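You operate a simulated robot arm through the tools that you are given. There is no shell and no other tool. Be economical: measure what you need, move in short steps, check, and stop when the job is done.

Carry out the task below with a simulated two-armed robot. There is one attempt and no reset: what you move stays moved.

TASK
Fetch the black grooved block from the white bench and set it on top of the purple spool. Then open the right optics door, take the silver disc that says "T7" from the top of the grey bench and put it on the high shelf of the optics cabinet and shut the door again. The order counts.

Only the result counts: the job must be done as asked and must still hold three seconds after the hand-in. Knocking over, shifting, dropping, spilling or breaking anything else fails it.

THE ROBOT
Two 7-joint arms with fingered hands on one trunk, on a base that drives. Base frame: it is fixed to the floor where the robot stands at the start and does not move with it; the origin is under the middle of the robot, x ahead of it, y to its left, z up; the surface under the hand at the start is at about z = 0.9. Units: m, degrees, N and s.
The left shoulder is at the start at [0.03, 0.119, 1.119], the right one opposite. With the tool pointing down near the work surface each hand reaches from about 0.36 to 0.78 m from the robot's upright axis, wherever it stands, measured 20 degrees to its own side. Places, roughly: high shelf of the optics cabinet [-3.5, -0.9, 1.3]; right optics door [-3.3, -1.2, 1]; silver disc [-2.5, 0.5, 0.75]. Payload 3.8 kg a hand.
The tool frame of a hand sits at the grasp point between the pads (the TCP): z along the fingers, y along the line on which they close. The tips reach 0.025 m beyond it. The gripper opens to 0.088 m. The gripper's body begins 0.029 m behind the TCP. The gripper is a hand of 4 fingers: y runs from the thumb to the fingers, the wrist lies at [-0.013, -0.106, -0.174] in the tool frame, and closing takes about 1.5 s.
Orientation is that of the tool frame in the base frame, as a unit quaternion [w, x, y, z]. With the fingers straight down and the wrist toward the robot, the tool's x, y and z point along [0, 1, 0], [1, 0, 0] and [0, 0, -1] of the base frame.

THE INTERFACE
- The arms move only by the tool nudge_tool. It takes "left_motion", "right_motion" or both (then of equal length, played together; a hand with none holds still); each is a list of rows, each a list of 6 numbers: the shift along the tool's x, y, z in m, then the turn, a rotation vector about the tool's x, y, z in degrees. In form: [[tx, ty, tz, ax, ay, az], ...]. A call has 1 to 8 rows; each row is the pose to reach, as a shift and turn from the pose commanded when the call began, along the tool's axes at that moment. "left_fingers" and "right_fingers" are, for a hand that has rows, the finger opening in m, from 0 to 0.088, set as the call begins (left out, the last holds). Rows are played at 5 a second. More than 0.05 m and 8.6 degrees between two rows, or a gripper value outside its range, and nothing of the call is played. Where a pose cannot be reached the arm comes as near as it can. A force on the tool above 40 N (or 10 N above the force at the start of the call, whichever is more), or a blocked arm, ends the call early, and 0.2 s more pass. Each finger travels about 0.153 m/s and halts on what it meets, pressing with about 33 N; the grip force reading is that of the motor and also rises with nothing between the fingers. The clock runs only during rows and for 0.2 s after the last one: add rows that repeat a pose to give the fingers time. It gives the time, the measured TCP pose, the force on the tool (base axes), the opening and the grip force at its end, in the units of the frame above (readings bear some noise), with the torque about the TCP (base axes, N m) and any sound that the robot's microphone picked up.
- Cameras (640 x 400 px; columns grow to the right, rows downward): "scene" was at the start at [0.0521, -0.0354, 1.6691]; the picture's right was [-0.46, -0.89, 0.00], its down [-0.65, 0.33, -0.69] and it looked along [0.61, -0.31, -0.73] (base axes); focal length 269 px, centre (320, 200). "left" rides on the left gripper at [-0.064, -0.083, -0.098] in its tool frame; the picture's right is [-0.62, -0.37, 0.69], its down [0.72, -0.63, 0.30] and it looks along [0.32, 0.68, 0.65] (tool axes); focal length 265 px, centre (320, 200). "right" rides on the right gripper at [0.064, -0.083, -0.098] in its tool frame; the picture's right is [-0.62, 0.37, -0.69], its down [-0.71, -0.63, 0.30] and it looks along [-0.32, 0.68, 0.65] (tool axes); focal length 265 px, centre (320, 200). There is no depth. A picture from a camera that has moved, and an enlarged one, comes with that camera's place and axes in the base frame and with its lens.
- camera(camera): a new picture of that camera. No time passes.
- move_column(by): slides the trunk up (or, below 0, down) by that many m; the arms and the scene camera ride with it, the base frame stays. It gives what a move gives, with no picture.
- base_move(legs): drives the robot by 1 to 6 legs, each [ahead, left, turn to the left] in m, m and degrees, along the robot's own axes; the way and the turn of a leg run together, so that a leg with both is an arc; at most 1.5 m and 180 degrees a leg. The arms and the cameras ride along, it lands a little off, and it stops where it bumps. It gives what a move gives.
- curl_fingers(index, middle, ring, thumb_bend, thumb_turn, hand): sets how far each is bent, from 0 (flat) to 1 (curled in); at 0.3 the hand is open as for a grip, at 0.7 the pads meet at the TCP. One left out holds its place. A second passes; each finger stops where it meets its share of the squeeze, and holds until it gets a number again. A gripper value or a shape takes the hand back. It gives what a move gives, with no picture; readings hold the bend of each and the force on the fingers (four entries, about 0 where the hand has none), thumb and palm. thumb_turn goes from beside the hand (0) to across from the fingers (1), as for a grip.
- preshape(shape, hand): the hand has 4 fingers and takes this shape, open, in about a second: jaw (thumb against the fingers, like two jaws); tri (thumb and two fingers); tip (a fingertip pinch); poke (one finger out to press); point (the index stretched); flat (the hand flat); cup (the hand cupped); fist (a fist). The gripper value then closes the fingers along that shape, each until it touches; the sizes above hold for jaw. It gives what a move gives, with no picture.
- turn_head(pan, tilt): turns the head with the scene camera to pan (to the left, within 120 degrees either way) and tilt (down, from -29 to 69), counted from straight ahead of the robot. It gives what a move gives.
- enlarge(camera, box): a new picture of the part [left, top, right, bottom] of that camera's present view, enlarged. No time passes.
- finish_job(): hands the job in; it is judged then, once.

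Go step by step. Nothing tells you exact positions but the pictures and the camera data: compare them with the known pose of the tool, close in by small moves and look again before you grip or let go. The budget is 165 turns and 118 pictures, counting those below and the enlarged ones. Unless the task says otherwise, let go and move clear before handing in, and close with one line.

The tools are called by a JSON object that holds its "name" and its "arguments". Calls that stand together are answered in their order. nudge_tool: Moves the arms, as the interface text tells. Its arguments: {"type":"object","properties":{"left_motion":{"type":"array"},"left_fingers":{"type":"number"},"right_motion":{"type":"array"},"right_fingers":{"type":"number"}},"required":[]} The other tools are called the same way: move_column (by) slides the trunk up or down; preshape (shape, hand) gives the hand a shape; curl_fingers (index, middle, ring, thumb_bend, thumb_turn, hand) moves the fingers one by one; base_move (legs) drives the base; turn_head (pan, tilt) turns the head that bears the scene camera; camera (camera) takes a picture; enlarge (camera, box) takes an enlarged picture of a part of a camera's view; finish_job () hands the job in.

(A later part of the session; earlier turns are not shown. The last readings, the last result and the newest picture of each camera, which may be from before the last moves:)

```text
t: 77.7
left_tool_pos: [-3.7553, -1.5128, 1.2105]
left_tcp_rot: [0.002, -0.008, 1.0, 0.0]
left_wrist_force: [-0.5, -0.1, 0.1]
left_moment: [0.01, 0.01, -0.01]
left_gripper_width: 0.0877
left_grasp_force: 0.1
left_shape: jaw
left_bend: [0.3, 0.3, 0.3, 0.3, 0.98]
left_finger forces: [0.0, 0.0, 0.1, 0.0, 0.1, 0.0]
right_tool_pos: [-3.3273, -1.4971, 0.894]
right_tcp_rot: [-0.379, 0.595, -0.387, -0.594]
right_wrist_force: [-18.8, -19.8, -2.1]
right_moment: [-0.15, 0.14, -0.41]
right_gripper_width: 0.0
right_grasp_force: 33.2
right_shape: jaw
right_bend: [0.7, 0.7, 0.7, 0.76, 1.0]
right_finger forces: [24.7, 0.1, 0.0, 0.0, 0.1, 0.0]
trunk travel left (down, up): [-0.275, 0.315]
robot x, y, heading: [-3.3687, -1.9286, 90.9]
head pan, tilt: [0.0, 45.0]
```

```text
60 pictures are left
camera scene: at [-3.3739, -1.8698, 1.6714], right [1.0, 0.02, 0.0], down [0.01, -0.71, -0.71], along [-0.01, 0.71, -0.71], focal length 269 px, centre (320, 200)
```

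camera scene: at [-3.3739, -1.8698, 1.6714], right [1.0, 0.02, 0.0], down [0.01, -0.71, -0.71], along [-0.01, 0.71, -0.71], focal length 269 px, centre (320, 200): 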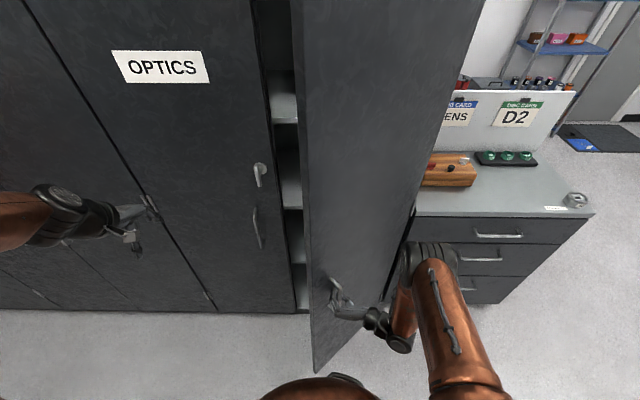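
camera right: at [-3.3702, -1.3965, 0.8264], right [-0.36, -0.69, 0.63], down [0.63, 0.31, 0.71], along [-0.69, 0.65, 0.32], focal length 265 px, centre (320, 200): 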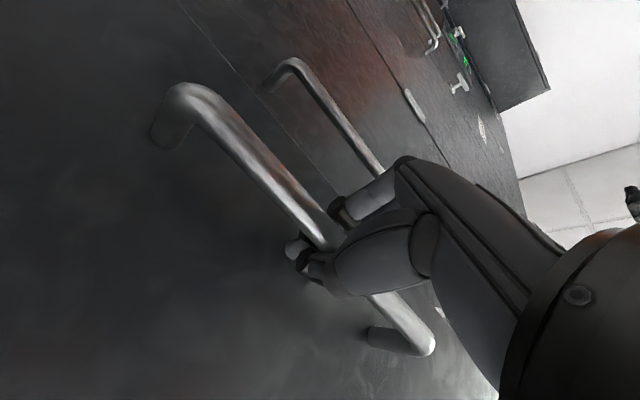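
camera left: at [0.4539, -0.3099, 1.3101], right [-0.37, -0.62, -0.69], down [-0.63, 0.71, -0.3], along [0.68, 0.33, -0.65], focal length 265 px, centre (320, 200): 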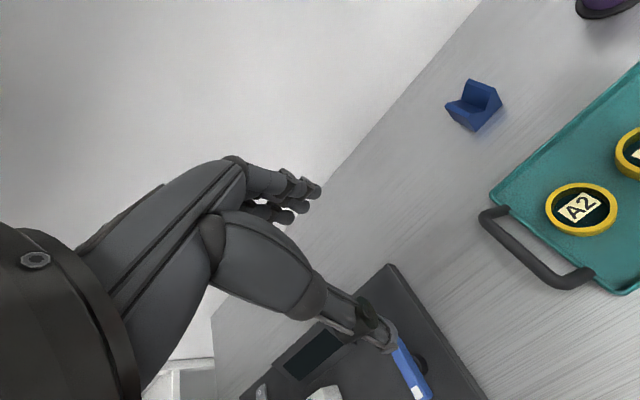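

The door is roughly 40° open with a clear gap. I'll release the handle and back the right hand away, then push the door from the inside with the left hand.

{"name": "nudge_tool", "arguments": {"right_motion": [[0, 0, 0, 0, 0, 0], [0, 0, 0, 0, 0, 0], [0, 0, 0, 0, 0, 0], [0, 0, 0, 0, 0, 0], [0, 0, 0, 0, 0, 0], [0, 0, 0, 0, 0, 0]], "right_fingers": 0.088}}

{"name": "camera", "arguments": {"camera": "right"}}

{"name": "enlarge", "arguments": {"camera": "scene", "box": [240, 220, 480, 370]}}

```text
t: 79.1
left_tool_pos: [-3.7542, -1.5104, 1.2091]
left_tcp_rot: [0.001, -0.008, 1.0, -0.001]
left_wrist_force: [0.2, 0.3, -0.4]
left_moment: [-0.01, -0.01, -0.04]
left_gripper_width: 0.0876
left_grasp_force: 0.1
left_shape: jaw
left_bend: [0.3, 0.3, 0.3, 0.3, 0.98]
left_finger forces: [0.0, 0.1, 0.0, 0.0, 0.1, 0.0]
right_tool_pos: [-3.3228, -1.4926, 0.8936]
right_tcp_rot: [0.38, -0.594, 0.387, 0.594]
right_wrist_force: [-0.1, -0.3, -0.2]
right_moment: [0.01, 0.01, -0.01]
right_gripper_width: 0.0875
right_grasp_force: 0.0
right_shape: jaw
right_bend: [0.3, 0.3, 0.3, 0.3, 0.98]
right_finger forces: [0.1, 0.1, 0.0, 0.0, 0.0, 0.1]
trunk travel left (down, up): [-0.275, 0.315]
robot x, y, heading: [-3.3693, -1.9282, 90.8]
head pan, tilt: [0.0, 45.0]
```

```text
59 pictures are left
camera right: at [-3.2092, -1.5492, 0.8282], right [-0.05, -0.78, 0.63], down [0.45, 0.54, 0.71], along [-0.89, 0.32, 0.33], focal length 265 px, centre (320, 200)
```

right: 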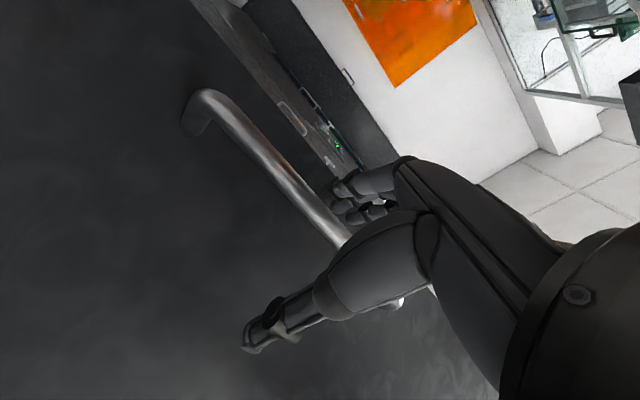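

```text
2.67 times, centred on (360, 295) of scene
camera zoom: at [-3.3707, -1.8665, 1.6713], right [1.0, 0.02, 0.0], down [0.01, -0.71, -0.71], along [-0.01, 0.71, -0.71], focal length 718 px, centre (213, -53)
```

zoom: 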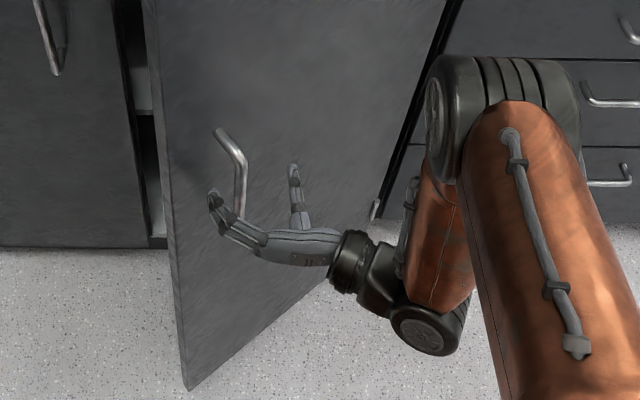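

The hand is open around the bar. I'll retract it straight back, then shift the base left so the right hand can go around the door's edge.

{"name": "nudge_tool", "arguments": {"right_motion": [[0, 0, -0.03, 0, 0, 0], [0, 0, -0.06, 0, 0, 0], [0, 0, -0.09, 0, 0, 0], [0, 0, -0.12, 0, 0, 0], [0, 0, -0.14, 0, 0, 0], [0, 0, -0.14, 0, 0, 0]]}}

{"name": "camera", "arguments": {"camera": "scene"}}

```text
t: 80.5
left_tool_pos: [-3.7548, -1.5107, 1.2095]
left_tcp_rot: [0.0, -0.008, 1.0, -0.001]
left_wrist_force: [-0.2, 0.8, -0.2]
left_moment: [0.01, 0.02, -0.04]
left_gripper_width: 0.0874
left_grasp_force: 0.1
left_shape: jaw
left_bend: [0.3, 0.3, 0.3, 0.3, 0.98]
left_finger forces: [0.0, 0.0, 0.1, 0.0, 0.0, 0.0]
right_tool_pos: [-3.2676, -1.6227, 0.8926]
right_tcp_rot: [0.379, -0.594, 0.388, 0.595]
right_wrist_force: [-0.2, 0.2, 0.6]
right_moment: [0.0, -0.02, -0.04]
right_gripper_width: 0.0874
right_grasp_force: 0.1
right_shape: jaw
right_bend: [0.3, 0.3, 0.3, 0.3, 0.98]
right_finger forces: [0.1, 0.0, 0.0, 0.0, 0.0, 0.0]
trunk travel left (down, up): [-0.275, 0.315]
robot x, y, heading: [-3.3716, -1.9255, 90.7]
head pan, tilt: [0.0, 45.0]
```

```text
57 pictures are left
camera scene: at [-3.371, -1.8665, 1.6713], right [1.0, 0.02, 0.0], down [0.01, -0.71, -0.71], along [-0.01, 0.71, -0.71], focal length 269 px, centre (320, 200)
```

scene: 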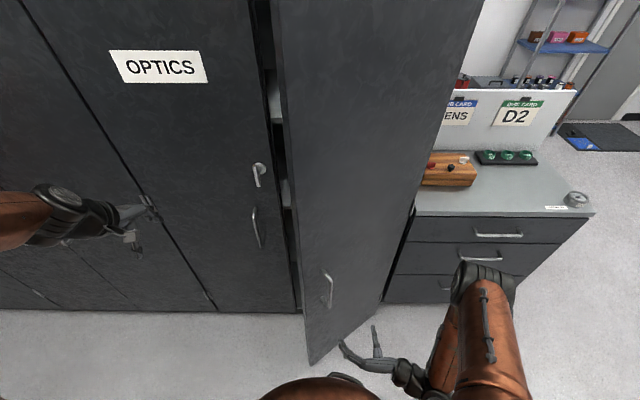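

The door stays at about 38°. Now I'll shift the base left.

{"name": "base_move", "arguments": {"legs": [[-0.02, 0.33, 0]]}}

{"name": "camera", "arguments": {"camera": "scene"}}

```text
t: 82.7
left_tool_pos: [-4.0817, -1.5391, 1.2092]
left_tcp_rot: [0.001, -0.01, 1.0, -0.001]
left_wrist_force: [0.4, -1.1, 0.4]
left_moment: [0.04, 0.03, 0.01]
left_gripper_width: 0.0879
left_grasp_force: 0.1
left_shape: jaw
left_bend: [0.3, 0.3, 0.3, 0.3, 0.98]
left_finger forces: [0.0, 0.0, 0.0, 0.1, 0.0, 0.1]
right_tool_pos: [-3.5937, -1.6482, 0.8926]
right_tcp_rot: [-0.378, 0.596, -0.385, -0.595]
right_wrist_force: [0.1, -0.3, -1.1]
right_moment: [-0.02, 0.07, 0.01]
right_gripper_width: 0.0878
right_grasp_force: 0.0
right_shape: jaw
right_bend: [0.3, 0.3, 0.3, 0.3, 0.98]
right_finger forces: [0.0, 0.0, 0.0, 0.1, 0.1, 0.1]
trunk travel left (down, up): [-0.275, 0.315]
robot x, y, heading: [-3.6966, -1.9583, 91.3]
head pan, tilt: [0.0, 45.0]
```

```text
56 pictures are left
camera scene: at [-3.6966, -1.8925, 1.6713], right [1.0, 0.02, 0.0], down [0.02, -0.71, -0.71], along [-0.01, 0.71, -0.71], focal length 269 px, centre (320, 200)
```

scene: 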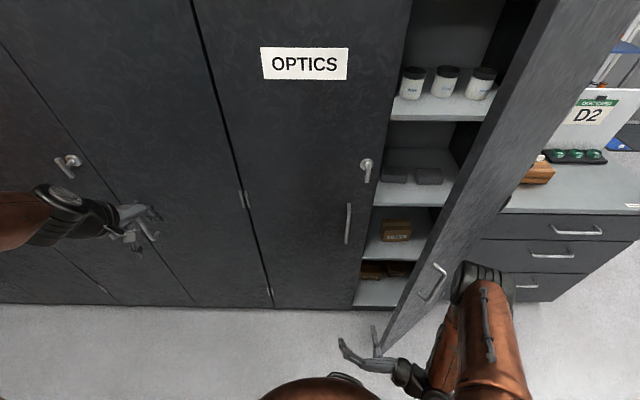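

The high shelf (z≈1.28) shows three jars. The right forearm is in front of the door, so I'll turn the hand clockwise to bring the wrist behind it, close the fingers, and shift the base further left.

{"name": "nudge_tool", "arguments": {"right_motion": [[0, 0, 0, 8.3, 0, 0], [0, 0, 0, 16.6, 0, 0], [0, 0, 0, 25, 0, 0], [0, 0, 0, 33.3, 0, 0], [0, 0, 0, 41.6, 0, 0], [0, 0, 0, 50, 0, 0], [0, 0, 0, 55, 0, 0]], "right_fingers": 0.0}}

{"name": "base_move", "arguments": {"legs": [[0, 0.12, 0]]}}

{"name": "camera", "arguments": {"camera": "scene"}}

```text
t: 84.3
left_tool_pos: [-4.0797, -1.54, 1.2096]
left_tcp_rot: [0.001, -0.01, 1.0, 0.0]
left_wrist_force: [-0.6, 0.8, -0.3]
left_moment: [-0.02, 0.03, -0.01]
left_gripper_width: 0.0875
left_grasp_force: 0.0
left_shape: jaw
left_bend: [0.3, 0.3, 0.3, 0.3, 0.98]
left_finger forces: [0.1, 0.0, 0.1, 0.0, 0.1, 0.0]
right_tool_pos: [-3.53, -1.635, 0.8926]
right_tcp_rot: [0.668, -0.379, 0.547, 0.332]
right_wrist_force: [-1.0, 1.2, -0.3]
right_moment: [0.01, -0.01, 0.02]
right_gripper_width: 0.0
right_grasp_force: 33.4
right_shape: jaw
right_bend: [0.7, 0.7, 0.7, 0.73, 1.0]
right_finger forces: [0.0, 0.0, 0.0, 0.0, 0.0, 0.0]
trunk travel left (down, up): [-0.275, 0.315]
robot x, y, heading: [-3.6938, -1.953, 91.4]
head pan, tilt: [0.0, 45.0]
stopped in row 7 (right hand): the arm was blocked; the commanded pose is now the measured one
```

```text
t: 85.6
left_tool_pos: [-4.2023, -1.5405, 1.2099]
left_tcp_rot: [0.002, -0.009, 1.0, 0.0]
left_wrist_force: [-0.9, 0.3, -0.9]
left_moment: [-0.01, -0.02, -0.01]
left_gripper_width: 0.0877
left_grasp_force: 0.1
left_shape: jaw
left_bend: [0.3, 0.3, 0.3, 0.3, 0.98]
left_finger forces: [0.1, 0.0, 0.1, 0.0, 0.1, 0.0]
right_tool_pos: [-3.651, -1.6395, 0.893]
right_tcp_rot: [0.669, -0.378, 0.547, 0.331]
right_wrist_force: [-0.3, 0.1, 0.4]
right_moment: [-0.03, 0.05, 0.01]
right_gripper_width: 0.0001
right_grasp_force: 32.4
right_shape: jaw
right_bend: [0.7, 0.7, 0.7, 0.73, 1.0]
right_finger forces: [0.0, 0.1, 0.0, 0.0, 0.0, 0.0]
trunk travel left (down, up): [-0.275, 0.315]
robot x, y, heading: [-3.8151, -1.9533, 91.1]
head pan, tilt: [0.0, 45.0]
```

```text
55 pictures are left
camera scene: at [-3.8183, -1.895, 1.6713], right [1.0, 0.02, 0.0], down [0.01, -0.71, -0.71], along [-0.01, 0.71, -0.71], focal length 269 px, centre (320, 200)
```

scene: 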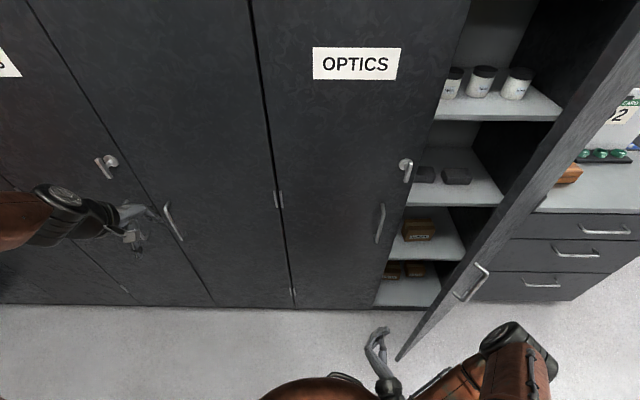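

The hand is left of the door edge now. I'll move it forward into the gap beside the door.

{"name": "nudge_tool", "arguments": {"right_motion": [[0.002, 0.017, 0.041, 0, 0, 0], [0.005, 0.033, 0.082, 0, 0, 0], [0.007, 0.05, 0.123, 0, 0, 0], [0.01, 0.066, 0.164, 0, 0, 0], [0.012, 0.083, 0.205, 0, 0, 0], [0.012, 0.083, 0.205, 0, 0, 0]]}}

{"name": "camera", "arguments": {"camera": "scene"}}

```text
t: 87.0
left_tool_pos: [-4.2002, -1.5406, 1.2105]
left_tcp_rot: [0.0, -0.008, 1.0, 0.0]
left_wrist_force: [0.3, -0.6, 0.5]
left_moment: [-0.01, 0.01, -0.01]
left_gripper_width: 0.0878
left_grasp_force: 0.0
left_shape: jaw
left_bend: [0.3, 0.3, 0.3, 0.3, 0.98]
left_finger forces: [0.0, 0.0, 0.1, 0.0, 0.0, 0.0]
right_tool_pos: [-3.619, -1.4151, 0.8937]
right_tcp_rot: [0.669, -0.379, 0.548, 0.331]
right_wrist_force: [-0.4, 0.3, -0.4]
right_moment: [0.02, 0.0, 0.0]
right_gripper_width: 0.0
right_grasp_force: 32.9
right_shape: jaw
right_bend: [0.7, 0.7, 0.7, 0.73, 1.0]
right_finger forces: [0.1, 0.0, 0.0, 0.1, 0.0, 0.1]
trunk travel left (down, up): [-0.275, 0.315]
robot x, y, heading: [-3.8134, -1.9591, 91.3]
head pan, tilt: [0.0, 45.0]
```

```text
54 pictures are left
camera scene: at [-3.8164, -1.8954, 1.6713], right [1.0, 0.02, 0.0], down [0.01, -0.71, -0.71], along [-0.01, 0.71, -0.71], focal length 269 px, centre (320, 200)
```

scene: 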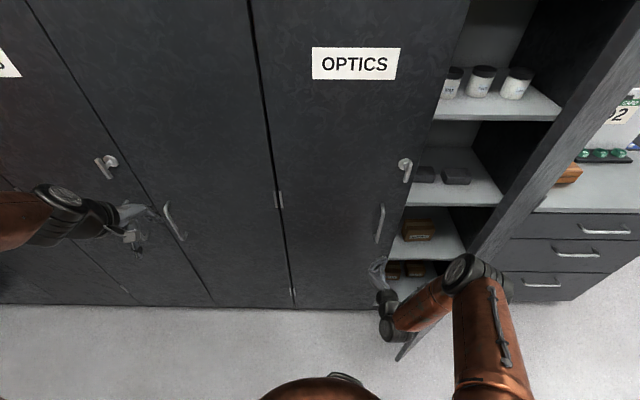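

The elbow would foul the door this way. Instead I'll retract the right hand, back away to the left, and face along the aisle (+x), so the left hand can push the door's inner face while the base drives.

{"name": "nudge_tool", "arguments": {"right_motion": [[-0.002, -0.017, -0.041, 0, 0, 0], [-0.005, -0.033, -0.082, 0, 0, 0], [-0.007, -0.05, -0.123, 0, 0, 0], [-0.01, -0.066, -0.164, 0, 0, 0], [-0.012, -0.083, -0.205, 0, 0, 0], [-0.012, -0.083, -0.205, 0, 0, 0]]}}

{"name": "base_move", "arguments": {"legs": [[0, 0.3, 0], [0, 0, -45], [0, 0, -46]]}}

{"name": "turn_head", "arguments": {"pan": 20, "tilt": 30}}

{"name": "camera", "arguments": {"camera": "scene"}}

```text
t: 88.4
left_tool_pos: [-4.2011, -1.5402, 1.2102]
left_tcp_rot: [0.0, -0.008, 1.0, -0.002]
left_wrist_force: [0.0, -0.1, 0.0]
left_moment: [0.01, 0.01, -0.01]
left_gripper_width: 0.0876
left_grasp_force: 0.1
left_shape: jaw
left_bend: [0.3, 0.3, 0.3, 0.3, 0.98]
left_finger forces: [0.1, 0.1, 0.1, 0.0, 0.0, 0.0]
right_tool_pos: [-3.6491, -1.6379, 0.8929]
right_tcp_rot: [0.669, -0.378, 0.548, 0.33]
right_wrist_force: [-0.2, -1.0, -0.7]
right_moment: [0.01, 0.01, 0.01]
right_gripper_width: 0.0002
right_grasp_force: 33.4
right_shape: jaw
right_bend: [0.7, 0.7, 0.7, 0.73, 1.0]
right_finger forces: [0.0, 0.0, 0.1, 0.0, 0.0, 0.0]
trunk travel left (down, up): [-0.275, 0.315]
robot x, y, heading: [-3.8161, -1.9632, 91.2]
head pan, tilt: [0.0, 45.0]
```

```text
t: 94.5
left_tool_pos: [-3.703, -1.5777, 1.2095]
left_tcp_rot: [-0.001, 0.699, 0.715, -0.001]
left_wrist_force: [-0.8, -0.2, 0.6]
left_moment: [-0.01, 0.01, -0.02]
left_gripper_width: 0.0873
left_grasp_force: 0.0
left_shape: jaw
left_bend: [0.3, 0.3, 0.3, 0.3, 0.98]
left_finger forces: [0.1, 0.0, 0.0, 0.1, 0.0, 0.0]
right_tool_pos: [-3.7983, -2.1309, 0.8924]
right_tcp_rot: [0.707, 0.119, 0.655, -0.238]
right_wrist_force: [0.0, 0.2, -0.7]
right_moment: [-0.01, 0.04, 0.02]
right_gripper_width: 0.0002
right_grasp_force: 32.9
right_shape: jaw
right_bend: [0.7, 0.7, 0.7, 0.73, 1.0]
right_finger forces: [0.0, 0.1, 0.0, 0.1, 0.0, 0.0]
trunk travel left (down, up): [-0.275, 0.315]
robot x, y, heading: [-4.1203, -1.9637, 1.4]
head pan, tilt: [0.0, 45.0]
```

```text
t: 95.4
left_tool_pos: [-3.7026, -1.5773, 1.209]
left_tcp_rot: [0.0, 0.699, 0.715, -0.001]
left_wrist_force: [-0.7, -0.2, 0.2]
left_moment: [-0.04, 0.0, 0.01]
left_gripper_width: 0.0877
left_grasp_force: 0.1
left_shape: jaw
left_bend: [0.3, 0.3, 0.3, 0.3, 0.98]
left_finger forces: [0.1, 0.0, 0.0, 0.0, 0.1, 0.1]
right_tool_pos: [-3.7984, -2.1303, 0.8927]
right_tcp_rot: [0.708, 0.118, 0.655, -0.238]
right_wrist_force: [1.4, 0.2, 0.0]
right_moment: [-0.02, 0.02, 0.0]
right_gripper_width: 0.0
right_grasp_force: 33.0
right_shape: jaw
right_bend: [0.7, 0.7, 0.7, 0.73, 1.0]
right_finger forces: [0.0, 0.0, 0.1, 0.0, 0.0, 0.0]
trunk travel left (down, up): [-0.275, 0.315]
robot x, y, heading: [-4.1169, -1.9658, 1.4]
head pan, tilt: [20.0, 30.0]
```

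```text
53 pictures are left
camera scene: at [-4.0536, -1.9305, 1.6938], right [0.36, -0.93, 0.0], down [-0.47, -0.18, -0.87], along [0.81, 0.32, -0.5], focal length 269 px, centre (320, 200)
```

scene: 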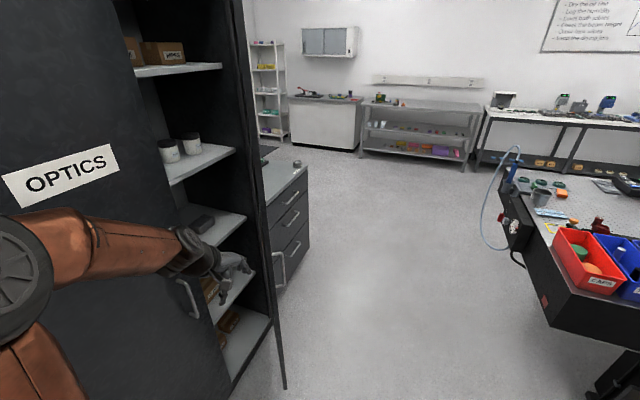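

The door is at about 38° ahead-left. I'll close the left fingers, shift left a bit so the hand is at y≈-1.42, then push by driving forward.

{"name": "nudge_tool", "arguments": {"left_motion": [[0.01, 0, 0, 0, 0, 0], [0.02, 0, 0, 0, 0, 0], [0.03, 0, 0, 0, 0, 0], [0.03, 0, 0, 0, 0, 0], [0.03, 0, 0, 0, 0, 0], [0.03, 0, 0, 0, 0, 0]], "left_fingers": 0.0}}

{"name": "base_move", "arguments": {"legs": [[0, 0.13, 0], [0.3, 0, 0]]}}

{"name": "camera", "arguments": {"camera": "scene"}}

```text
t: 96.8
left_tool_pos: [-3.7043, -1.547, 1.2098]
left_tcp_rot: [0.0, 0.7, 0.715, -0.001]
left_wrist_force: [0.1, 0.7, -0.6]
left_moment: [0.02, 0.0, -0.01]
left_gripper_width: 0.0
left_grasp_force: 33.1
left_shape: jaw
left_bend: [0.7, 0.7, 0.7, 0.41, 1.0]
left_finger forces: [0.1, 0.0, 0.1, 0.0, 0.1, 0.0]
right_tool_pos: [-3.7976, -2.1299, 0.8923]
right_tcp_rot: [0.708, 0.118, 0.655, -0.237]
right_wrist_force: [-0.2, -0.1, 0.4]
right_moment: [0.01, 0.02, 0.01]
right_gripper_width: 0.0
right_grasp_force: 33.5
right_shape: jaw
right_bend: [0.7, 0.7, 0.7, 0.73, 1.0]
right_finger forces: [0.0, 0.0, 0.0, 0.1, 0.1, 0.0]
trunk travel left (down, up): [-0.275, 0.315]
robot x, y, heading: [-4.1202, -1.9624, 1.3]
head pan, tilt: [20.0, 30.0]
```

```text
t: 99.7
left_tool_pos: [-3.4104, -1.4101, 1.2067]
left_tcp_rot: [0.0, 0.698, 0.716, -0.001]
left_wrist_force: [-0.4, -0.5, -0.4]
left_moment: [0.01, 0.02, 0.0]
left_gripper_width: 0.0
left_grasp_force: 32.9
left_shape: jaw
left_bend: [0.7, 0.7, 0.7, 0.73, 1.0]
left_finger forces: [0.0, 0.0, 0.1, 0.0, 0.0, 0.0]
right_tool_pos: [-3.5036, -1.9949, 0.8922]
right_tcp_rot: [0.706, 0.118, 0.656, -0.239]
right_wrist_force: [-0.2, -0.3, 0.3]
right_moment: [-0.01, -0.04, -0.03]
right_gripper_width: 0.0
right_grasp_force: 32.8
right_shape: jaw
right_bend: [0.7, 0.7, 0.7, 0.73, 1.0]
right_finger forces: [0.1, 0.0, 0.1, 0.0, 0.1, 0.0]
trunk travel left (down, up): [-0.275, 0.315]
robot x, y, heading: [-3.8273, -1.8279, 1.3]
head pan, tilt: [20.0, 30.0]
```

```text
52 pictures are left
camera scene: at [-3.7586, -1.7942, 1.6938], right [0.36, -0.93, 0.0], down [-0.47, -0.18, -0.87], along [0.81, 0.32, -0.5], focal length 269 px, centre (320, 200)
```

scene: 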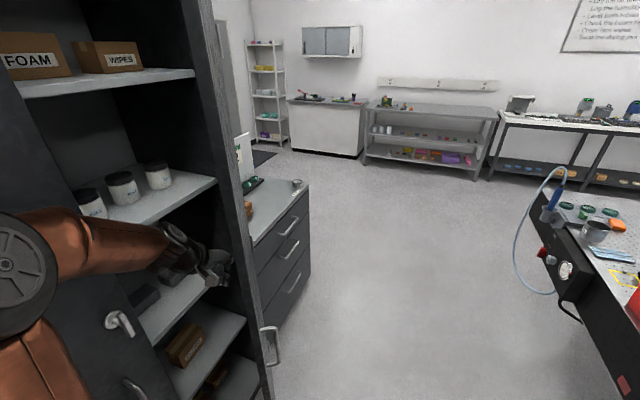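

The hand is at the gap near the door's inner face. I'll drive forward to swing it open.

{"name": "base_move", "arguments": {"legs": [[0.15, 0, 0], [0.14, 0, 0]]}}

{"name": "camera", "arguments": {"camera": "scene"}}

```text
t: 102.0
left_tool_pos: [-3.1188, -1.4039, 1.21]
left_tcp_rot: [0.0, 0.7, 0.714, -0.001]
left_wrist_force: [0.8, -0.7, 0.1]
left_moment: [-0.01, 0.03, 0.03]
left_gripper_width: 0.0
left_grasp_force: 33.3
left_shape: jaw
left_bend: [0.7, 0.7, 0.7, 0.73, 1.0]
left_finger forces: [0.1, 0.0, 0.0, 0.0, 0.1, 0.1]
right_tool_pos: [-3.2119, -1.9872, 0.892]
right_tcp_rot: [0.706, 0.118, 0.656, -0.239]
right_wrist_force: [-0.7, -0.5, -0.1]
right_moment: [0.0, 0.01, -0.02]
right_gripper_width: 0.0001
right_grasp_force: 32.9
right_shape: jaw
right_bend: [0.7, 0.7, 0.7, 0.73, 1.0]
right_finger forces: [0.0, 0.1, 0.0, 0.1, 0.1, 0.0]
trunk travel left (down, up): [-0.275, 0.315]
robot x, y, heading: [-3.5314, -1.8228, 1.3]
head pan, tilt: [20.0, 30.0]
```

```text
51 pictures are left
camera scene: at [-3.4664, -1.7874, 1.6938], right [0.36, -0.93, 0.0], down [-0.47, -0.18, -0.87], along [0.81, 0.31, -0.5], focal length 269 px, centre (320, 200)
```

scene: 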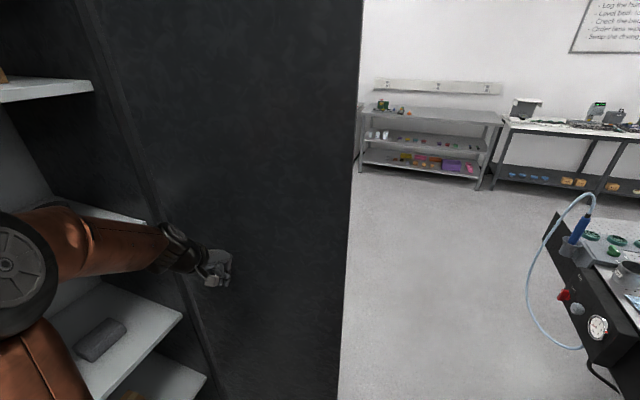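

The door is near 85°. I'll push a little further, then back off.

{"name": "base_move", "arguments": {"legs": [[0.08, 0, 0], [-0.15, 0, 0]]}}

{"name": "camera", "arguments": {"camera": "scene"}}

```text
t: 102.9
left_tool_pos: [-3.0865, -1.4026, 1.208]
left_tcp_rot: [-0.002, 0.698, 0.716, -0.007]
left_wrist_force: [-10.8, -1.6, 3.6]
left_moment: [0.08, -0.65, 0.08]
left_gripper_width: 0.0001
left_grasp_force: 33.1
left_shape: jaw
left_bend: [0.7, 0.7, 0.7, 0.74, 1.0]
left_finger forces: [0.0, 10.8, 0.0, 0.0, 0.0, 0.0]
right_tool_pos: [-3.1727, -1.9854, 0.8921]
right_tcp_rot: [0.708, 0.117, 0.655, -0.236]
right_wrist_force: [0.4, 0.1, -0.3]
right_moment: [-0.03, 0.01, -0.01]
right_gripper_width: 0.0
right_grasp_force: 32.6
right_shape: jaw
right_bend: [0.7, 0.7, 0.7, 0.73, 1.0]
right_finger forces: [0.0, 0.0, 0.0, 0.1, 0.0, 0.0]
trunk travel left (down, up): [-0.275, 0.315]
robot x, y, heading: [-3.4938, -1.8224, 1.6]
head pan, tilt: [20.0, 30.0]
stopped in leg 1: the force on the tool passed its limit at 153 N (the readings are from after the stop); the commanded pose is now the measured one
```

```text
50 pictures are left
camera scene: at [-3.4305, -1.7875, 1.694], right [0.37, -0.93, 0.0], down [-0.46, -0.18, -0.87], along [0.81, 0.32, -0.5], focal length 269 px, centre (320, 200)
```

scene: 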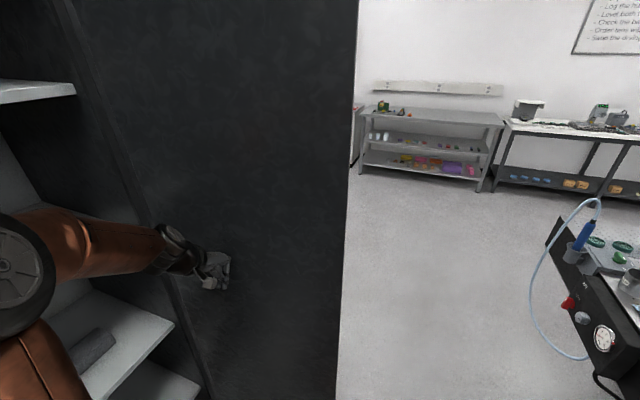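

The door hit its stop, fully open. I'll back off, bring the left hand in, and look at the clearance past the door.

{"name": "base_move", "arguments": {"legs": [[-0.25, -0.15, 0]]}}

{"name": "nudge_tool", "arguments": {"left_motion": [[-0.04, 0, 0, 0, 0, 0], [-0.08, 0, 0, 0, 0, 0], [-0.12, 0, 0, 0, 0, 0], [-0.16, 0, 0, 0, 0, 0], [-0.2, 0, 0, 0, 0, 0], [-0.23, 0, 0, 0, 0, 0], [-0.23, 0, 0, 0, 0, 0]], "left_fingers": 0.088}}

{"name": "turn_head", "arguments": {"pan": -30, "tilt": 50}}

{"name": "camera", "arguments": {"camera": "scene"}}

```text
t: 104.9
left_tool_pos: [-3.3325, -1.5543, 1.2063]
left_tcp_rot: [-0.002, 0.694, 0.72, -0.006]
left_wrist_force: [-0.4, -0.2, 0.0]
left_moment: [0.0, -0.03, 0.04]
left_gripper_width: 0.0
left_grasp_force: 32.7
left_shape: jaw
left_bend: [0.7, 0.7, 0.7, 0.74, 1.0]
left_finger forces: [0.1, 0.0, 0.2, 0.1, 0.0, 0.1]
right_tool_pos: [-3.4123, -2.1384, 0.8916]
right_tcp_rot: [0.709, 0.115, 0.656, -0.232]
right_wrist_force: [-0.7, -0.2, -0.6]
right_moment: [0.04, 0.0, 0.01]
right_gripper_width: 0.0001
right_grasp_force: 33.1
right_shape: jaw
right_bend: [0.7, 0.7, 0.7, 0.73, 1.0]
right_finger forces: [0.0, 0.0, 0.0, 0.1, 0.0, 0.1]
trunk travel left (down, up): [-0.275, 0.315]
robot x, y, heading: [-3.7396, -1.9773, 2.3]
head pan, tilt: [20.0, 30.0]
```

```text
t: 106.5
left_tool_pos: [-3.3243, -1.7865, 1.2084]
left_tcp_rot: [-0.003, 0.694, 0.719, -0.006]
left_wrist_force: [-0.4, -0.6, -0.2]
left_moment: [-0.01, -0.03, -0.03]
left_gripper_width: 0.0877
left_grasp_force: 0.1
left_shape: jaw
left_bend: [0.3, 0.3, 0.3, 0.3, 0.98]
left_finger forces: [0.0, 0.0, 0.0, 0.1, 0.0, 0.0]
right_tool_pos: [-3.4122, -2.1386, 0.8917]
right_tcp_rot: [0.709, 0.113, 0.657, -0.232]
right_wrist_force: [-0.8, 0.6, 0.1]
right_moment: [-0.02, 0.01, -0.04]
right_gripper_width: 0.0
right_grasp_force: 33.1
right_shape: jaw
right_bend: [0.7, 0.7, 0.7, 0.73, 1.0]
right_finger forces: [0.0, 0.0, 0.1, 0.0, 0.1, 0.0]
trunk travel left (down, up): [-0.275, 0.315]
robot x, y, heading: [-3.7351, -1.9757, 2.1]
head pan, tilt: [20.0, 30.0]
```

```text
t: 107.7
left_tool_pos: [-3.3242, -1.7862, 1.2079]
left_tcp_rot: [-0.003, 0.695, 0.719, -0.006]
left_wrist_force: [0.8, 0.1, -1.1]
left_moment: [0.01, 0.02, 0.02]
left_gripper_width: 0.0878
left_grasp_force: 0.0
left_shape: jaw
left_bend: [0.3, 0.3, 0.3, 0.3, 0.98]
left_finger forces: [0.1, 0.0, 0.0, 0.1, 0.0, 0.0]
right_tool_pos: [-3.4124, -2.1389, 0.8923]
right_tcp_rot: [0.709, 0.114, 0.656, -0.233]
right_wrist_force: [1.1, -0.2, -0.5]
right_moment: [0.06, 0.04, 0.0]
right_gripper_width: 0.0
right_grasp_force: 33.3
right_shape: jaw
right_bend: [0.7, 0.7, 0.7, 0.73, 1.0]
right_finger forces: [0.0, 0.0, 0.0, 0.0, 0.0, 0.0]
trunk travel left (down, up): [-0.275, 0.315]
robot x, y, heading: [-3.7365, -1.9743, 2.2]
head pan, tilt: [-30.0, 50.0]
```

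```text
49 pictures are left
camera scene: at [-3.686, -2.0127, 1.6644], right [-0.47, -0.88, 0.0], down [-0.68, 0.36, -0.64], along [0.57, -0.3, -0.77], focal length 269 px, centre (320, 200)
```

scene: 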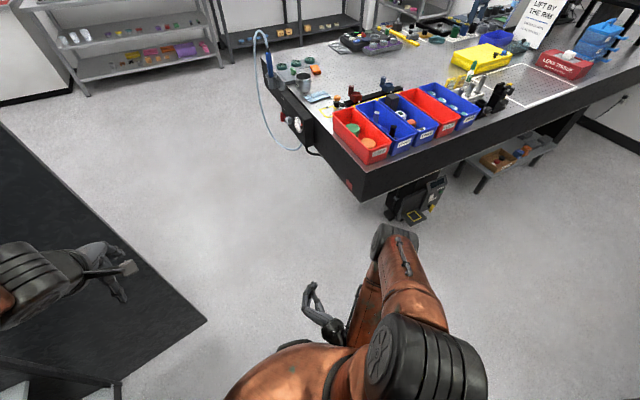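

The right elbow sticks out toward the optical table, so I'll restore the right hand to pointing down and stretched ahead to tuck the elbow before driving out.

{"name": "nudge_tool", "arguments": {"right_motion": [[-0.025, 0.0136, 0.032, 3.26, 6.46, 3.71], [-0.05, 0.0272, 0.064, 6.52, 12.92, 7.42], [-0.075, 0.0409, 0.096, 9.78, 19.38, 11.13], [-0.1, 0.0545, 0.128, 13.04, 25.84, 14.84], [-0.125, 0.068, 0.16, 16.3, 32.3, 18.55], [-0.15, 0.0818, 0.192, 19.56, 38.76, 22.26], [-0.175, 0.0954, 0.224, 22.82, 45.22, 25.97], [-0.2, 0.109, 0.256, 26.08, 51.68, 29.68]], "right_fingers": 0.088}}

{"name": "nudge_tool", "arguments": {"right_motion": [[0, 0, 0, 3.26, 6.46, 3.71], [0, 0, 0, 6.52, 12.92, 7.42], [0, 0, 0, 9.78, 19.38, 11.13], [0, 0, 0, 13.04, 25.84, 14.84], [0, 0, 0, 16.3, 32.3, 18.55], [0, 0, 0, 19.6, 38.8, 22.3], [0, 0, 0, 19.6, 38.8, 22.3]]}}

{"name": "camera", "arguments": {"camera": "scene"}}

```text
t: 109.5
left_tool_pos: [-3.3231, -1.7854, 1.2095]
left_tcp_rot: [-0.002, 0.695, 0.719, -0.007]
left_wrist_force: [0.0, 0.3, 0.8]
left_moment: [0.01, 0.04, 0.01]
left_gripper_width: 0.0878
left_grasp_force: 0.0
left_shape: jaw
left_bend: [0.3, 0.3, 0.3, 0.3, 0.98]
left_finger forces: [0.0, 0.1, 0.0, 0.0, 0.0, 0.1]
right_tool_pos: [-3.1427, -2.1276, 1.1021]
right_tcp_rot: [0.349, 0.511, 0.777, -0.115]
right_wrist_force: [-0.1, 0.1, -0.4]
right_moment: [0.01, -0.02, -0.01]
right_gripper_width: 0.0878
right_grasp_force: 0.1
right_shape: jaw
right_bend: [0.3, 0.3, 0.3, 0.3, 0.98]
right_finger forces: [0.1, 0.0, 0.1, 0.0, 0.1, 0.0]
trunk travel left (down, up): [-0.275, 0.315]
robot x, y, heading: [-3.7351, -1.9794, 2.0]
head pan, tilt: [-30.0, 50.0]
```

```text
t: 111.1
left_tool_pos: [-3.3248, -1.7864, 1.209]
left_tcp_rot: [-0.002, 0.695, 0.719, -0.007]
left_wrist_force: [0.0, -0.7, 0.2]
left_moment: [0.02, -0.01, -0.01]
left_gripper_width: 0.0877
left_grasp_force: 0.0
left_shape: jaw
left_bend: [0.3, 0.3, 0.3, 0.3, 0.98]
left_finger forces: [0.1, 0.0, 0.0, 0.0, 0.0, 0.1]
right_tool_pos: [-3.1406, -2.1289, 1.1023]
right_tcp_rot: [0.0, 0.707, 0.708, 0.001]
right_wrist_force: [0.1, 0.3, -0.8]
right_moment: [-0.01, 0.03, 0.0]
right_gripper_width: 0.0876
right_grasp_force: 0.0
right_shape: jaw
right_bend: [0.3, 0.3, 0.3, 0.3, 0.98]
right_finger forces: [0.0, 0.0, 0.0, 0.1, 0.0, 0.0]
trunk travel left (down, up): [-0.275, 0.315]
robot x, y, heading: [-3.7342, -1.9741, 2.1]
head pan, tilt: [-30.0, 50.0]
```

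```text
48 pictures are left
camera scene: at [-3.6861, -2.0137, 1.6644], right [-0.47, -0.88, 0.0], down [-0.68, 0.36, -0.64], along [0.57, -0.3, -0.77], focal length 269 px, centre (320, 200)
```

scene: 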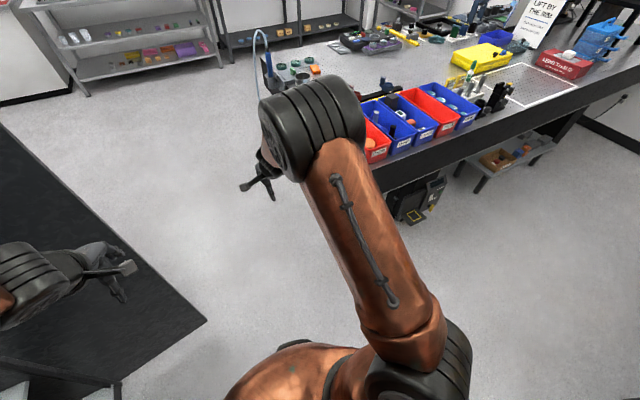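

The elbow is tucked now. I'll stretch the left hand similarly, then drive past the door and around toward the grey bench.

{"name": "nudge_tool", "arguments": {"left_motion": [[-0.01, 0.035, 0.02, 0, 0, 0], [-0.02, 0.07, 0.04, 0, 0, 0], [-0.03, 0.105, 0.06, 0, 0, 0], [-0.03, 0.14, 0.08, 0, 0, 0], [-0.03, 0.175, 0.1, 0, 0, 0], [-0.03, 0.19, 0.1, 0, 0, 0]]}}

{"name": "base_move", "arguments": {"legs": [[1.4, -0.05, 0], [0.75, 0.3, 0], [0, 1.2, 0], [0, 0, 90], [0, 0, 88]]}}

{"name": "turn_head", "arguments": {"pan": -10, "tilt": 30}}

{"name": "camera", "arguments": {"camera": "scene"}}

```text
t: 112.5
left_tool_pos: [-3.1332, -1.8086, 1.1037]
left_tcp_rot: [-0.002, 0.695, 0.719, -0.007]
left_wrist_force: [0.0, -0.4, -0.5]
left_moment: [0.03, 0.03, 0.01]
left_gripper_width: 0.0877
left_grasp_force: 0.1
left_shape: jaw
left_bend: [0.3, 0.3, 0.3, 0.3, 0.98]
left_finger forces: [0.0, 0.0, 0.0, 0.0, 0.0, 0.1]
right_tool_pos: [-3.1416, -2.1272, 1.1026]
right_tcp_rot: [0.001, 0.706, 0.708, 0.0]
right_wrist_force: [0.4, -0.2, -0.2]
right_moment: [0.02, -0.01, 0.03]
right_gripper_width: 0.0878
right_grasp_force: 0.0
right_shape: jaw
right_bend: [0.3, 0.3, 0.3, 0.3, 0.98]
right_finger forces: [0.0, 0.0, 0.0, 0.1, 0.0, 0.0]
trunk travel left (down, up): [-0.275, 0.315]
robot x, y, heading: [-3.7343, -1.9765, 2.1]
head pan, tilt: [-30.0, 50.0]
```

```text
t: 136.7
left_tool_pos: [-2.2774, -0.6324, 1.104]
left_tcp_rot: [-0.006, 0.731, -0.682, 0.002]
left_wrist_force: [-1.0, -0.2, 0.0]
left_moment: [-0.01, -0.02, -0.01]
left_gripper_width: 0.0878
left_grasp_force: 0.1
left_shape: jaw
left_bend: [0.3, 0.3, 0.3, 0.3, 0.98]
left_finger forces: [0.0, 0.0, 0.1, 0.0, 0.0, 0.1]
right_tool_pos: [-2.2822, -0.3118, 1.1034]
right_tcp_rot: [-0.001, 0.72, -0.694, 0.0]
right_wrist_force: [0.9, 0.3, 1.2]
right_moment: [0.01, 0.05, -0.01]
right_gripper_width: 0.0875
right_grasp_force: 0.1
right_shape: jaw
right_bend: [0.3, 0.3, 0.3, 0.3, 0.98]
right_finger forces: [0.0, 0.1, 0.0, 0.0, 0.0, 0.0]
trunk travel left (down, up): [-0.275, 0.315]
robot x, y, heading: [-1.6844, -0.4424, -175.8]
head pan, tilt: [-30.0, 50.0]
```

```text
t: 137.6
left_tool_pos: [-2.2783, -0.6313, 1.1029]
left_tcp_rot: [-0.006, 0.731, -0.682, 0.002]
left_wrist_force: [0.0, -0.4, 0.0]
left_moment: [0.0, -0.01, 0.01]
left_gripper_width: 0.0877
left_grasp_force: 0.1
left_shape: jaw
left_bend: [0.3, 0.3, 0.3, 0.3, 0.98]
left_finger forces: [0.1, 0.1, 0.0, 0.0, 0.0, 0.0]
right_tool_pos: [-2.2824, -0.3117, 1.103]
right_tcp_rot: [-0.001, 0.72, -0.694, -0.001]
right_wrist_force: [-0.6, -0.4, -0.2]
right_moment: [0.0, -0.01, 0.0]
right_gripper_width: 0.0875
right_grasp_force: 0.0
right_shape: jaw
right_bend: [0.3, 0.3, 0.3, 0.3, 0.98]
right_finger forces: [0.0, 0.0, 0.0, 0.1, 0.1, 0.0]
trunk travel left (down, up): [-0.275, 0.315]
robot x, y, heading: [-1.6846, -0.4428, -175.8]
head pan, tilt: [-10.0, 30.0]
```

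```text
47 pictures are left
camera scene: at [-1.7534, -0.4302, 1.6938], right [0.1, 0.99, 0.0], down [0.5, -0.05, -0.87], along [-0.86, 0.09, -0.5], focal length 269 px, centre (320, 200)
```

scene: 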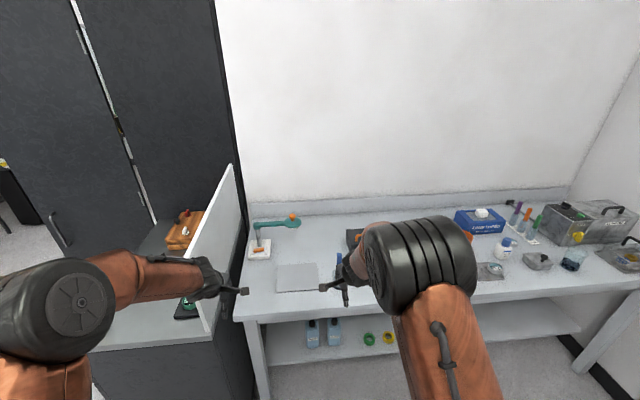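

I'm facing the grey bench. I'll slide right (+y) and read the disc labels.

{"name": "base_move", "arguments": {"legs": [[0, -0.78, -4]]}}

{"name": "turn_head", "arguments": {"pan": 5, "tilt": 35}}

{"name": "camera", "arguments": {"camera": "scene"}}

```text
t: 141.8
left_tool_pos: [-2.3205, 0.1921, 1.1041]
left_tcp_rot: [-0.006, 0.709, -0.705, 0.003]
left_wrist_force: [0.8, -0.1, -0.3]
left_moment: [-0.01, 0.01, 0.0]
left_gripper_width: 0.0878
left_grasp_force: 0.0
left_shape: jaw
left_bend: [0.3, 0.3, 0.3, 0.3, 0.98]
left_finger forces: [0.0, 0.1, 0.0, 0.1, 0.0, 0.1]
right_tool_pos: [-2.3042, 0.5106, 1.1027]
right_tcp_rot: [0.0, -0.698, 0.716, 0.0]
right_wrist_force: [-0.5, -0.5, -0.1]
right_moment: [0.0, -0.01, 0.0]
right_gripper_width: 0.0877
right_grasp_force: 0.0
right_shape: jaw
right_bend: [0.3, 0.3, 0.3, 0.3, 0.98]
right_finger forces: [0.0, 0.0, 0.0, 0.0, 0.0, 0.1]
trunk travel left (down, up): [-0.275, 0.315]
robot x, y, heading: [-1.7133, 0.3432, -179.5]
head pan, tilt: [-10.0, 30.0]
```

```text
t: 142.6
left_tool_pos: [-2.3202, 0.1915, 1.1039]
left_tcp_rot: [-0.007, 0.709, -0.705, 0.002]
left_wrist_force: [-0.5, -0.4, 0.3]
left_moment: [0.01, -0.01, 0.0]
left_gripper_width: 0.088
left_grasp_force: 0.0
left_shape: jaw
left_bend: [0.3, 0.3, 0.3, 0.3, 0.98]
left_finger forces: [0.1, 0.1, 0.0, 0.1, 0.1, 0.0]
right_tool_pos: [-2.304, 0.5107, 1.1029]
right_tcp_rot: [-0.001, -0.698, 0.716, 0.001]
right_wrist_force: [-0.6, 0.8, 0.3]
right_moment: [-0.03, 0.0, -0.04]
right_gripper_width: 0.088
right_grasp_force: 0.1
right_shape: jaw
right_bend: [0.3, 0.3, 0.3, 0.3, 0.98]
right_finger forces: [0.0, 0.0, 0.1, 0.0, 0.0, 0.0]
trunk travel left (down, up): [-0.275, 0.315]
robot x, y, heading: [-1.7149, 0.3479, -179.5]
head pan, tilt: [5.0, 35.0]
```

```text
46 pictures are left
camera scene: at [-1.7826, 0.3371, 1.6861], right [-0.1, 1.0, 0.0], down [0.57, 0.05, -0.82], along [-0.82, -0.08, -0.57], focal length 269 px, centre (320, 200)
```

scene: 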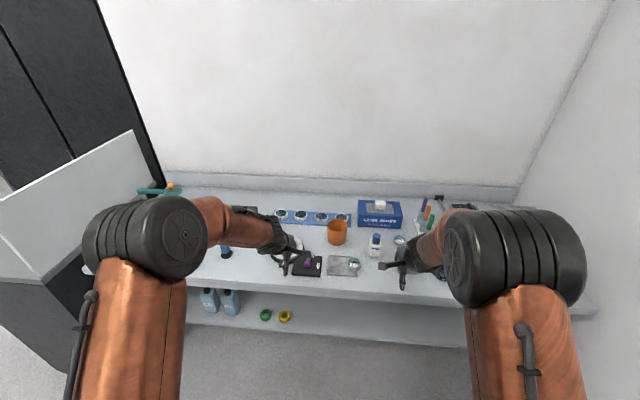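

{"name": "enlarge", "arguments": {"camera": "scene", "box": [320, 225, 420, 285]}}

{"name": "enlarge", "arguments": {"camera": "scene", "box": [265, 200, 365, 260]}}

{"name": "camera", "arguments": {"camera": "right"}}

```text
6.40 times, centred on (370, 255) of scene
camera zoom: at [-1.7826, 0.3371, 1.6861], right [-0.1, 1.0, 0.0], down [0.57, 0.05, -0.82], along [-0.82, -0.08, -0.57], focal length 1724 px, centre (0, -152)
```

zoom: 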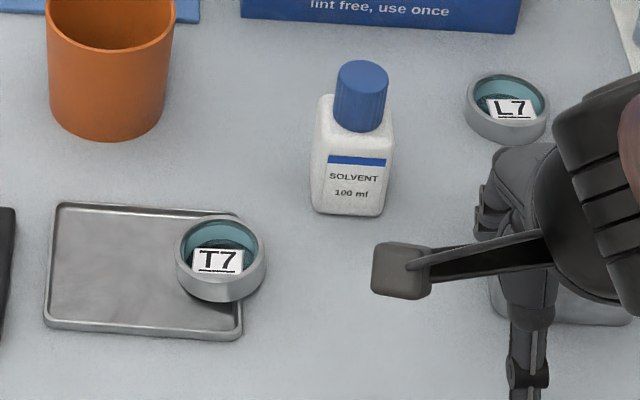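

```text
6.40 times, centred on (315, 230) of scene
camera zoom: at [-1.7826, 0.3371, 1.6861], right [-0.1, 1.0, 0.0], down [0.57, 0.05, -0.82], along [-0.82, -0.08, -0.57], focal length 1724 px, centre (352, 8)
```

zoom: 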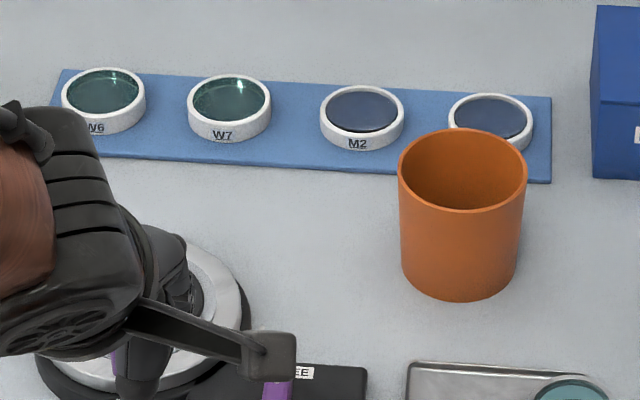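

```text
43 pictures are left
camera right: at [-2.2236, 0.4447, 1.2001], right [-0.35, 0.63, 0.69], down [0.65, 0.7, -0.3], along [-0.68, 0.34, -0.65], focal length 265 px, centre (320, 200)
```

right: 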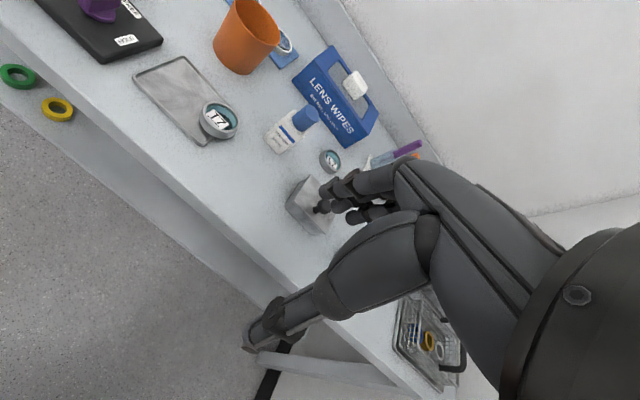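

The T7 disc is the one on the tray, at roughly [-2.61, 0.40], about 6 cm across. I'll close in so the right hand comes over it.

{"name": "base_move", "arguments": {"legs": [[0.2, 0.1, 0]]}}

{"name": "camera", "arguments": {"camera": "right"}}

{"name": "enlarge", "arguments": {"camera": "scene", "box": [320, 240, 440, 315]}}

```text
t: 144.2
left_tool_pos: [-2.5164, 0.0927, 1.1043]
left_tcp_rot: [-0.008, 0.707, -0.707, 0.002]
left_wrist_force: [0.3, 0.2, 0.7]
left_moment: [0.0, -0.02, -0.01]
left_gripper_width: 0.0875
left_grasp_force: 0.0
left_shape: jaw
left_bend: [0.3, 0.3, 0.3, 0.3, 0.98]
left_finger forces: [0.0, 0.0, 0.0, 0.0, 0.0, 0.0]
right_tool_pos: [-2.4976, 0.4109, 1.1008]
right_tcp_rot: [0.002, -0.696, 0.718, -0.001]
right_wrist_force: [0.6, -0.4, -0.4]
right_moment: [0.0, 0.0, -0.03]
right_gripper_width: 0.0877
right_grasp_force: 0.0
right_shape: jaw
right_bend: [0.3, 0.3, 0.3, 0.3, 0.98]
right_finger forces: [0.0, 0.0, 0.1, 0.0, 0.0, 0.0]
trunk travel left (down, up): [-0.275, 0.315]
robot x, y, heading: [-1.9038, 0.2387, -179.7]
head pan, tilt: [5.0, 35.0]
```

```text
42 pictures are left
camera right: at [-2.4174, 0.3444, 1.1999], right [-0.35, 0.63, 0.69], down [0.65, 0.7, -0.3], along [-0.67, 0.35, -0.65], focal length 265 px, centre (320, 200)
```

right: 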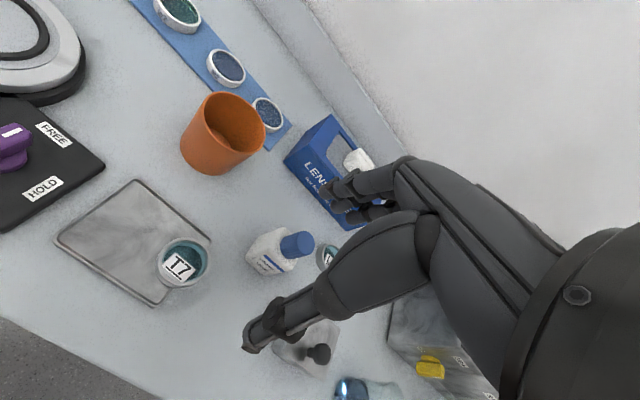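

```text
5.33 times, centred on (380, 278) of scene
camera zoom: at [-1.9773, 0.2341, 1.686], right [-0.09, 1.0, 0.0], down [0.57, 0.05, -0.82], along [-0.82, -0.07, -0.57], focal length 1436 px, centre (0, -213)
```

zoom: 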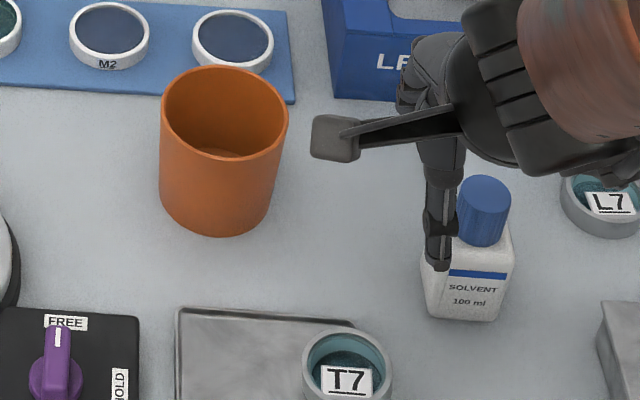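

Triangulating from both views puts the T7 disc top at about [-2.515, 0.399, 0.885]. I'll move over it and descend to z≈0.96 to check.

{"name": "nudge_tool", "arguments": {"right_motion": [[0.0125, 0.017, 0.03, 0, 0, 0], [0.0125, 0.017, 0.07, 0, 0, 0], [0.0125, 0.017, 0.11, 0, 0, 0], [0.0125, 0.017, 0.14, 0, 0, 0], [0.0125, 0.017, 0.14, 0, 0, 0]]}}

{"name": "camera", "arguments": {"camera": "right"}}

{"name": "turn_head", "arguments": {"pan": -10, "tilt": 50}}

{"name": "enlarge", "arguments": {"camera": "scene", "box": [240, 160, 400, 260]}}

```text
t: 145.4
left_tool_pos: [-2.5139, 0.0925, 1.1039]
left_tcp_rot: [-0.006, 0.707, -0.707, 0.002]
left_wrist_force: [-0.9, -0.8, 0.1]
left_moment: [0.01, -0.01, 0.01]
left_gripper_width: 0.0876
left_grasp_force: 0.1
left_shape: jaw
left_bend: [0.3, 0.3, 0.3, 0.3, 0.98]
left_finger forces: [0.0, 0.0, 0.1, 0.1, 0.0, 0.1]
right_tool_pos: [-2.5157, 0.3947, 0.9626]
right_tcp_rot: [-0.001, -0.697, 0.717, 0.0]
right_wrist_force: [0.3, 0.0, 0.3]
right_moment: [0.01, 0.02, 0.02]
right_gripper_width: 0.0876
right_grasp_force: 0.2
right_shape: jaw
right_bend: [0.3, 0.3, 0.3, 0.3, 0.98]
right_finger forces: [0.0, 0.0, 0.0, 0.1, 0.0, 0.0]
trunk travel left (down, up): [-0.275, 0.315]
robot x, y, heading: [-1.9095, 0.2409, -179.4]
head pan, tilt: [5.0, 35.0]
```

```text
40 pictures are left
camera right: at [-2.4348, 0.3282, 1.0603], right [-0.35, 0.63, 0.69], down [0.65, 0.7, -0.3], along [-0.67, 0.35, -0.65], focal length 265 px, centre (320, 200)
```

right: 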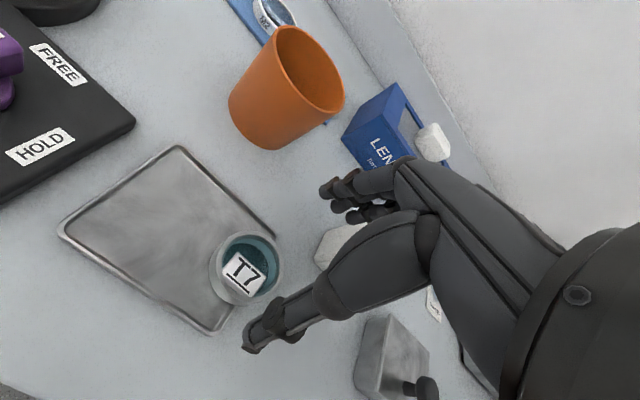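

```text
t: 146.2
left_tool_pos: [-2.5139, 0.0914, 1.1026]
left_tcp_rot: [-0.007, 0.708, -0.706, 0.003]
left_wrist_force: [0.7, 0.2, -0.3]
left_moment: [0.0, -0.01, 0.0]
left_gripper_width: 0.0877
left_grasp_force: 0.2
left_shape: jaw
left_bend: [0.3, 0.3, 0.3, 0.3, 0.98]
left_finger forces: [0.1, 0.0, 0.1, 0.0, 0.0, 0.0]
right_tool_pos: [-2.5145, 0.3949, 0.963]
right_tcp_rot: [0.001, -0.697, 0.717, 0.001]
right_wrist_force: [0.1, -0.2, -0.7]
right_moment: [-0.04, 0.0, 0.01]
right_gripper_width: 0.0875
right_grasp_force: 0.1
right_shape: jaw
right_bend: [0.3, 0.3, 0.3, 0.3, 0.98]
right_finger forces: [0.0, 0.0, 0.0, 0.1, 0.1, 0.1]
trunk travel left (down, up): [-0.275, 0.315]
robot x, y, heading: [-1.9096, 0.2402, -180.1]
head pan, tilt: [-10.0, 50.0]
```

```text
4.00 times, centred on (320, 210) of scene
camera zoom: at [-1.9646, 0.2557, 1.6644], right [0.17, 0.99, 0.0], down [0.75, -0.13, -0.64], along [-0.63, 0.11, -0.77], focal length 1077 px, centre (320, 160)
```

zoom: 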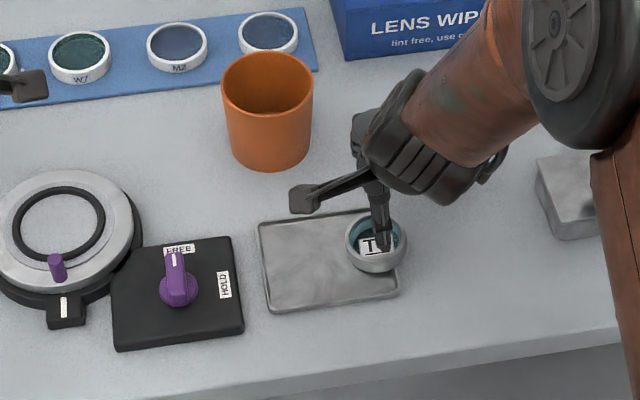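

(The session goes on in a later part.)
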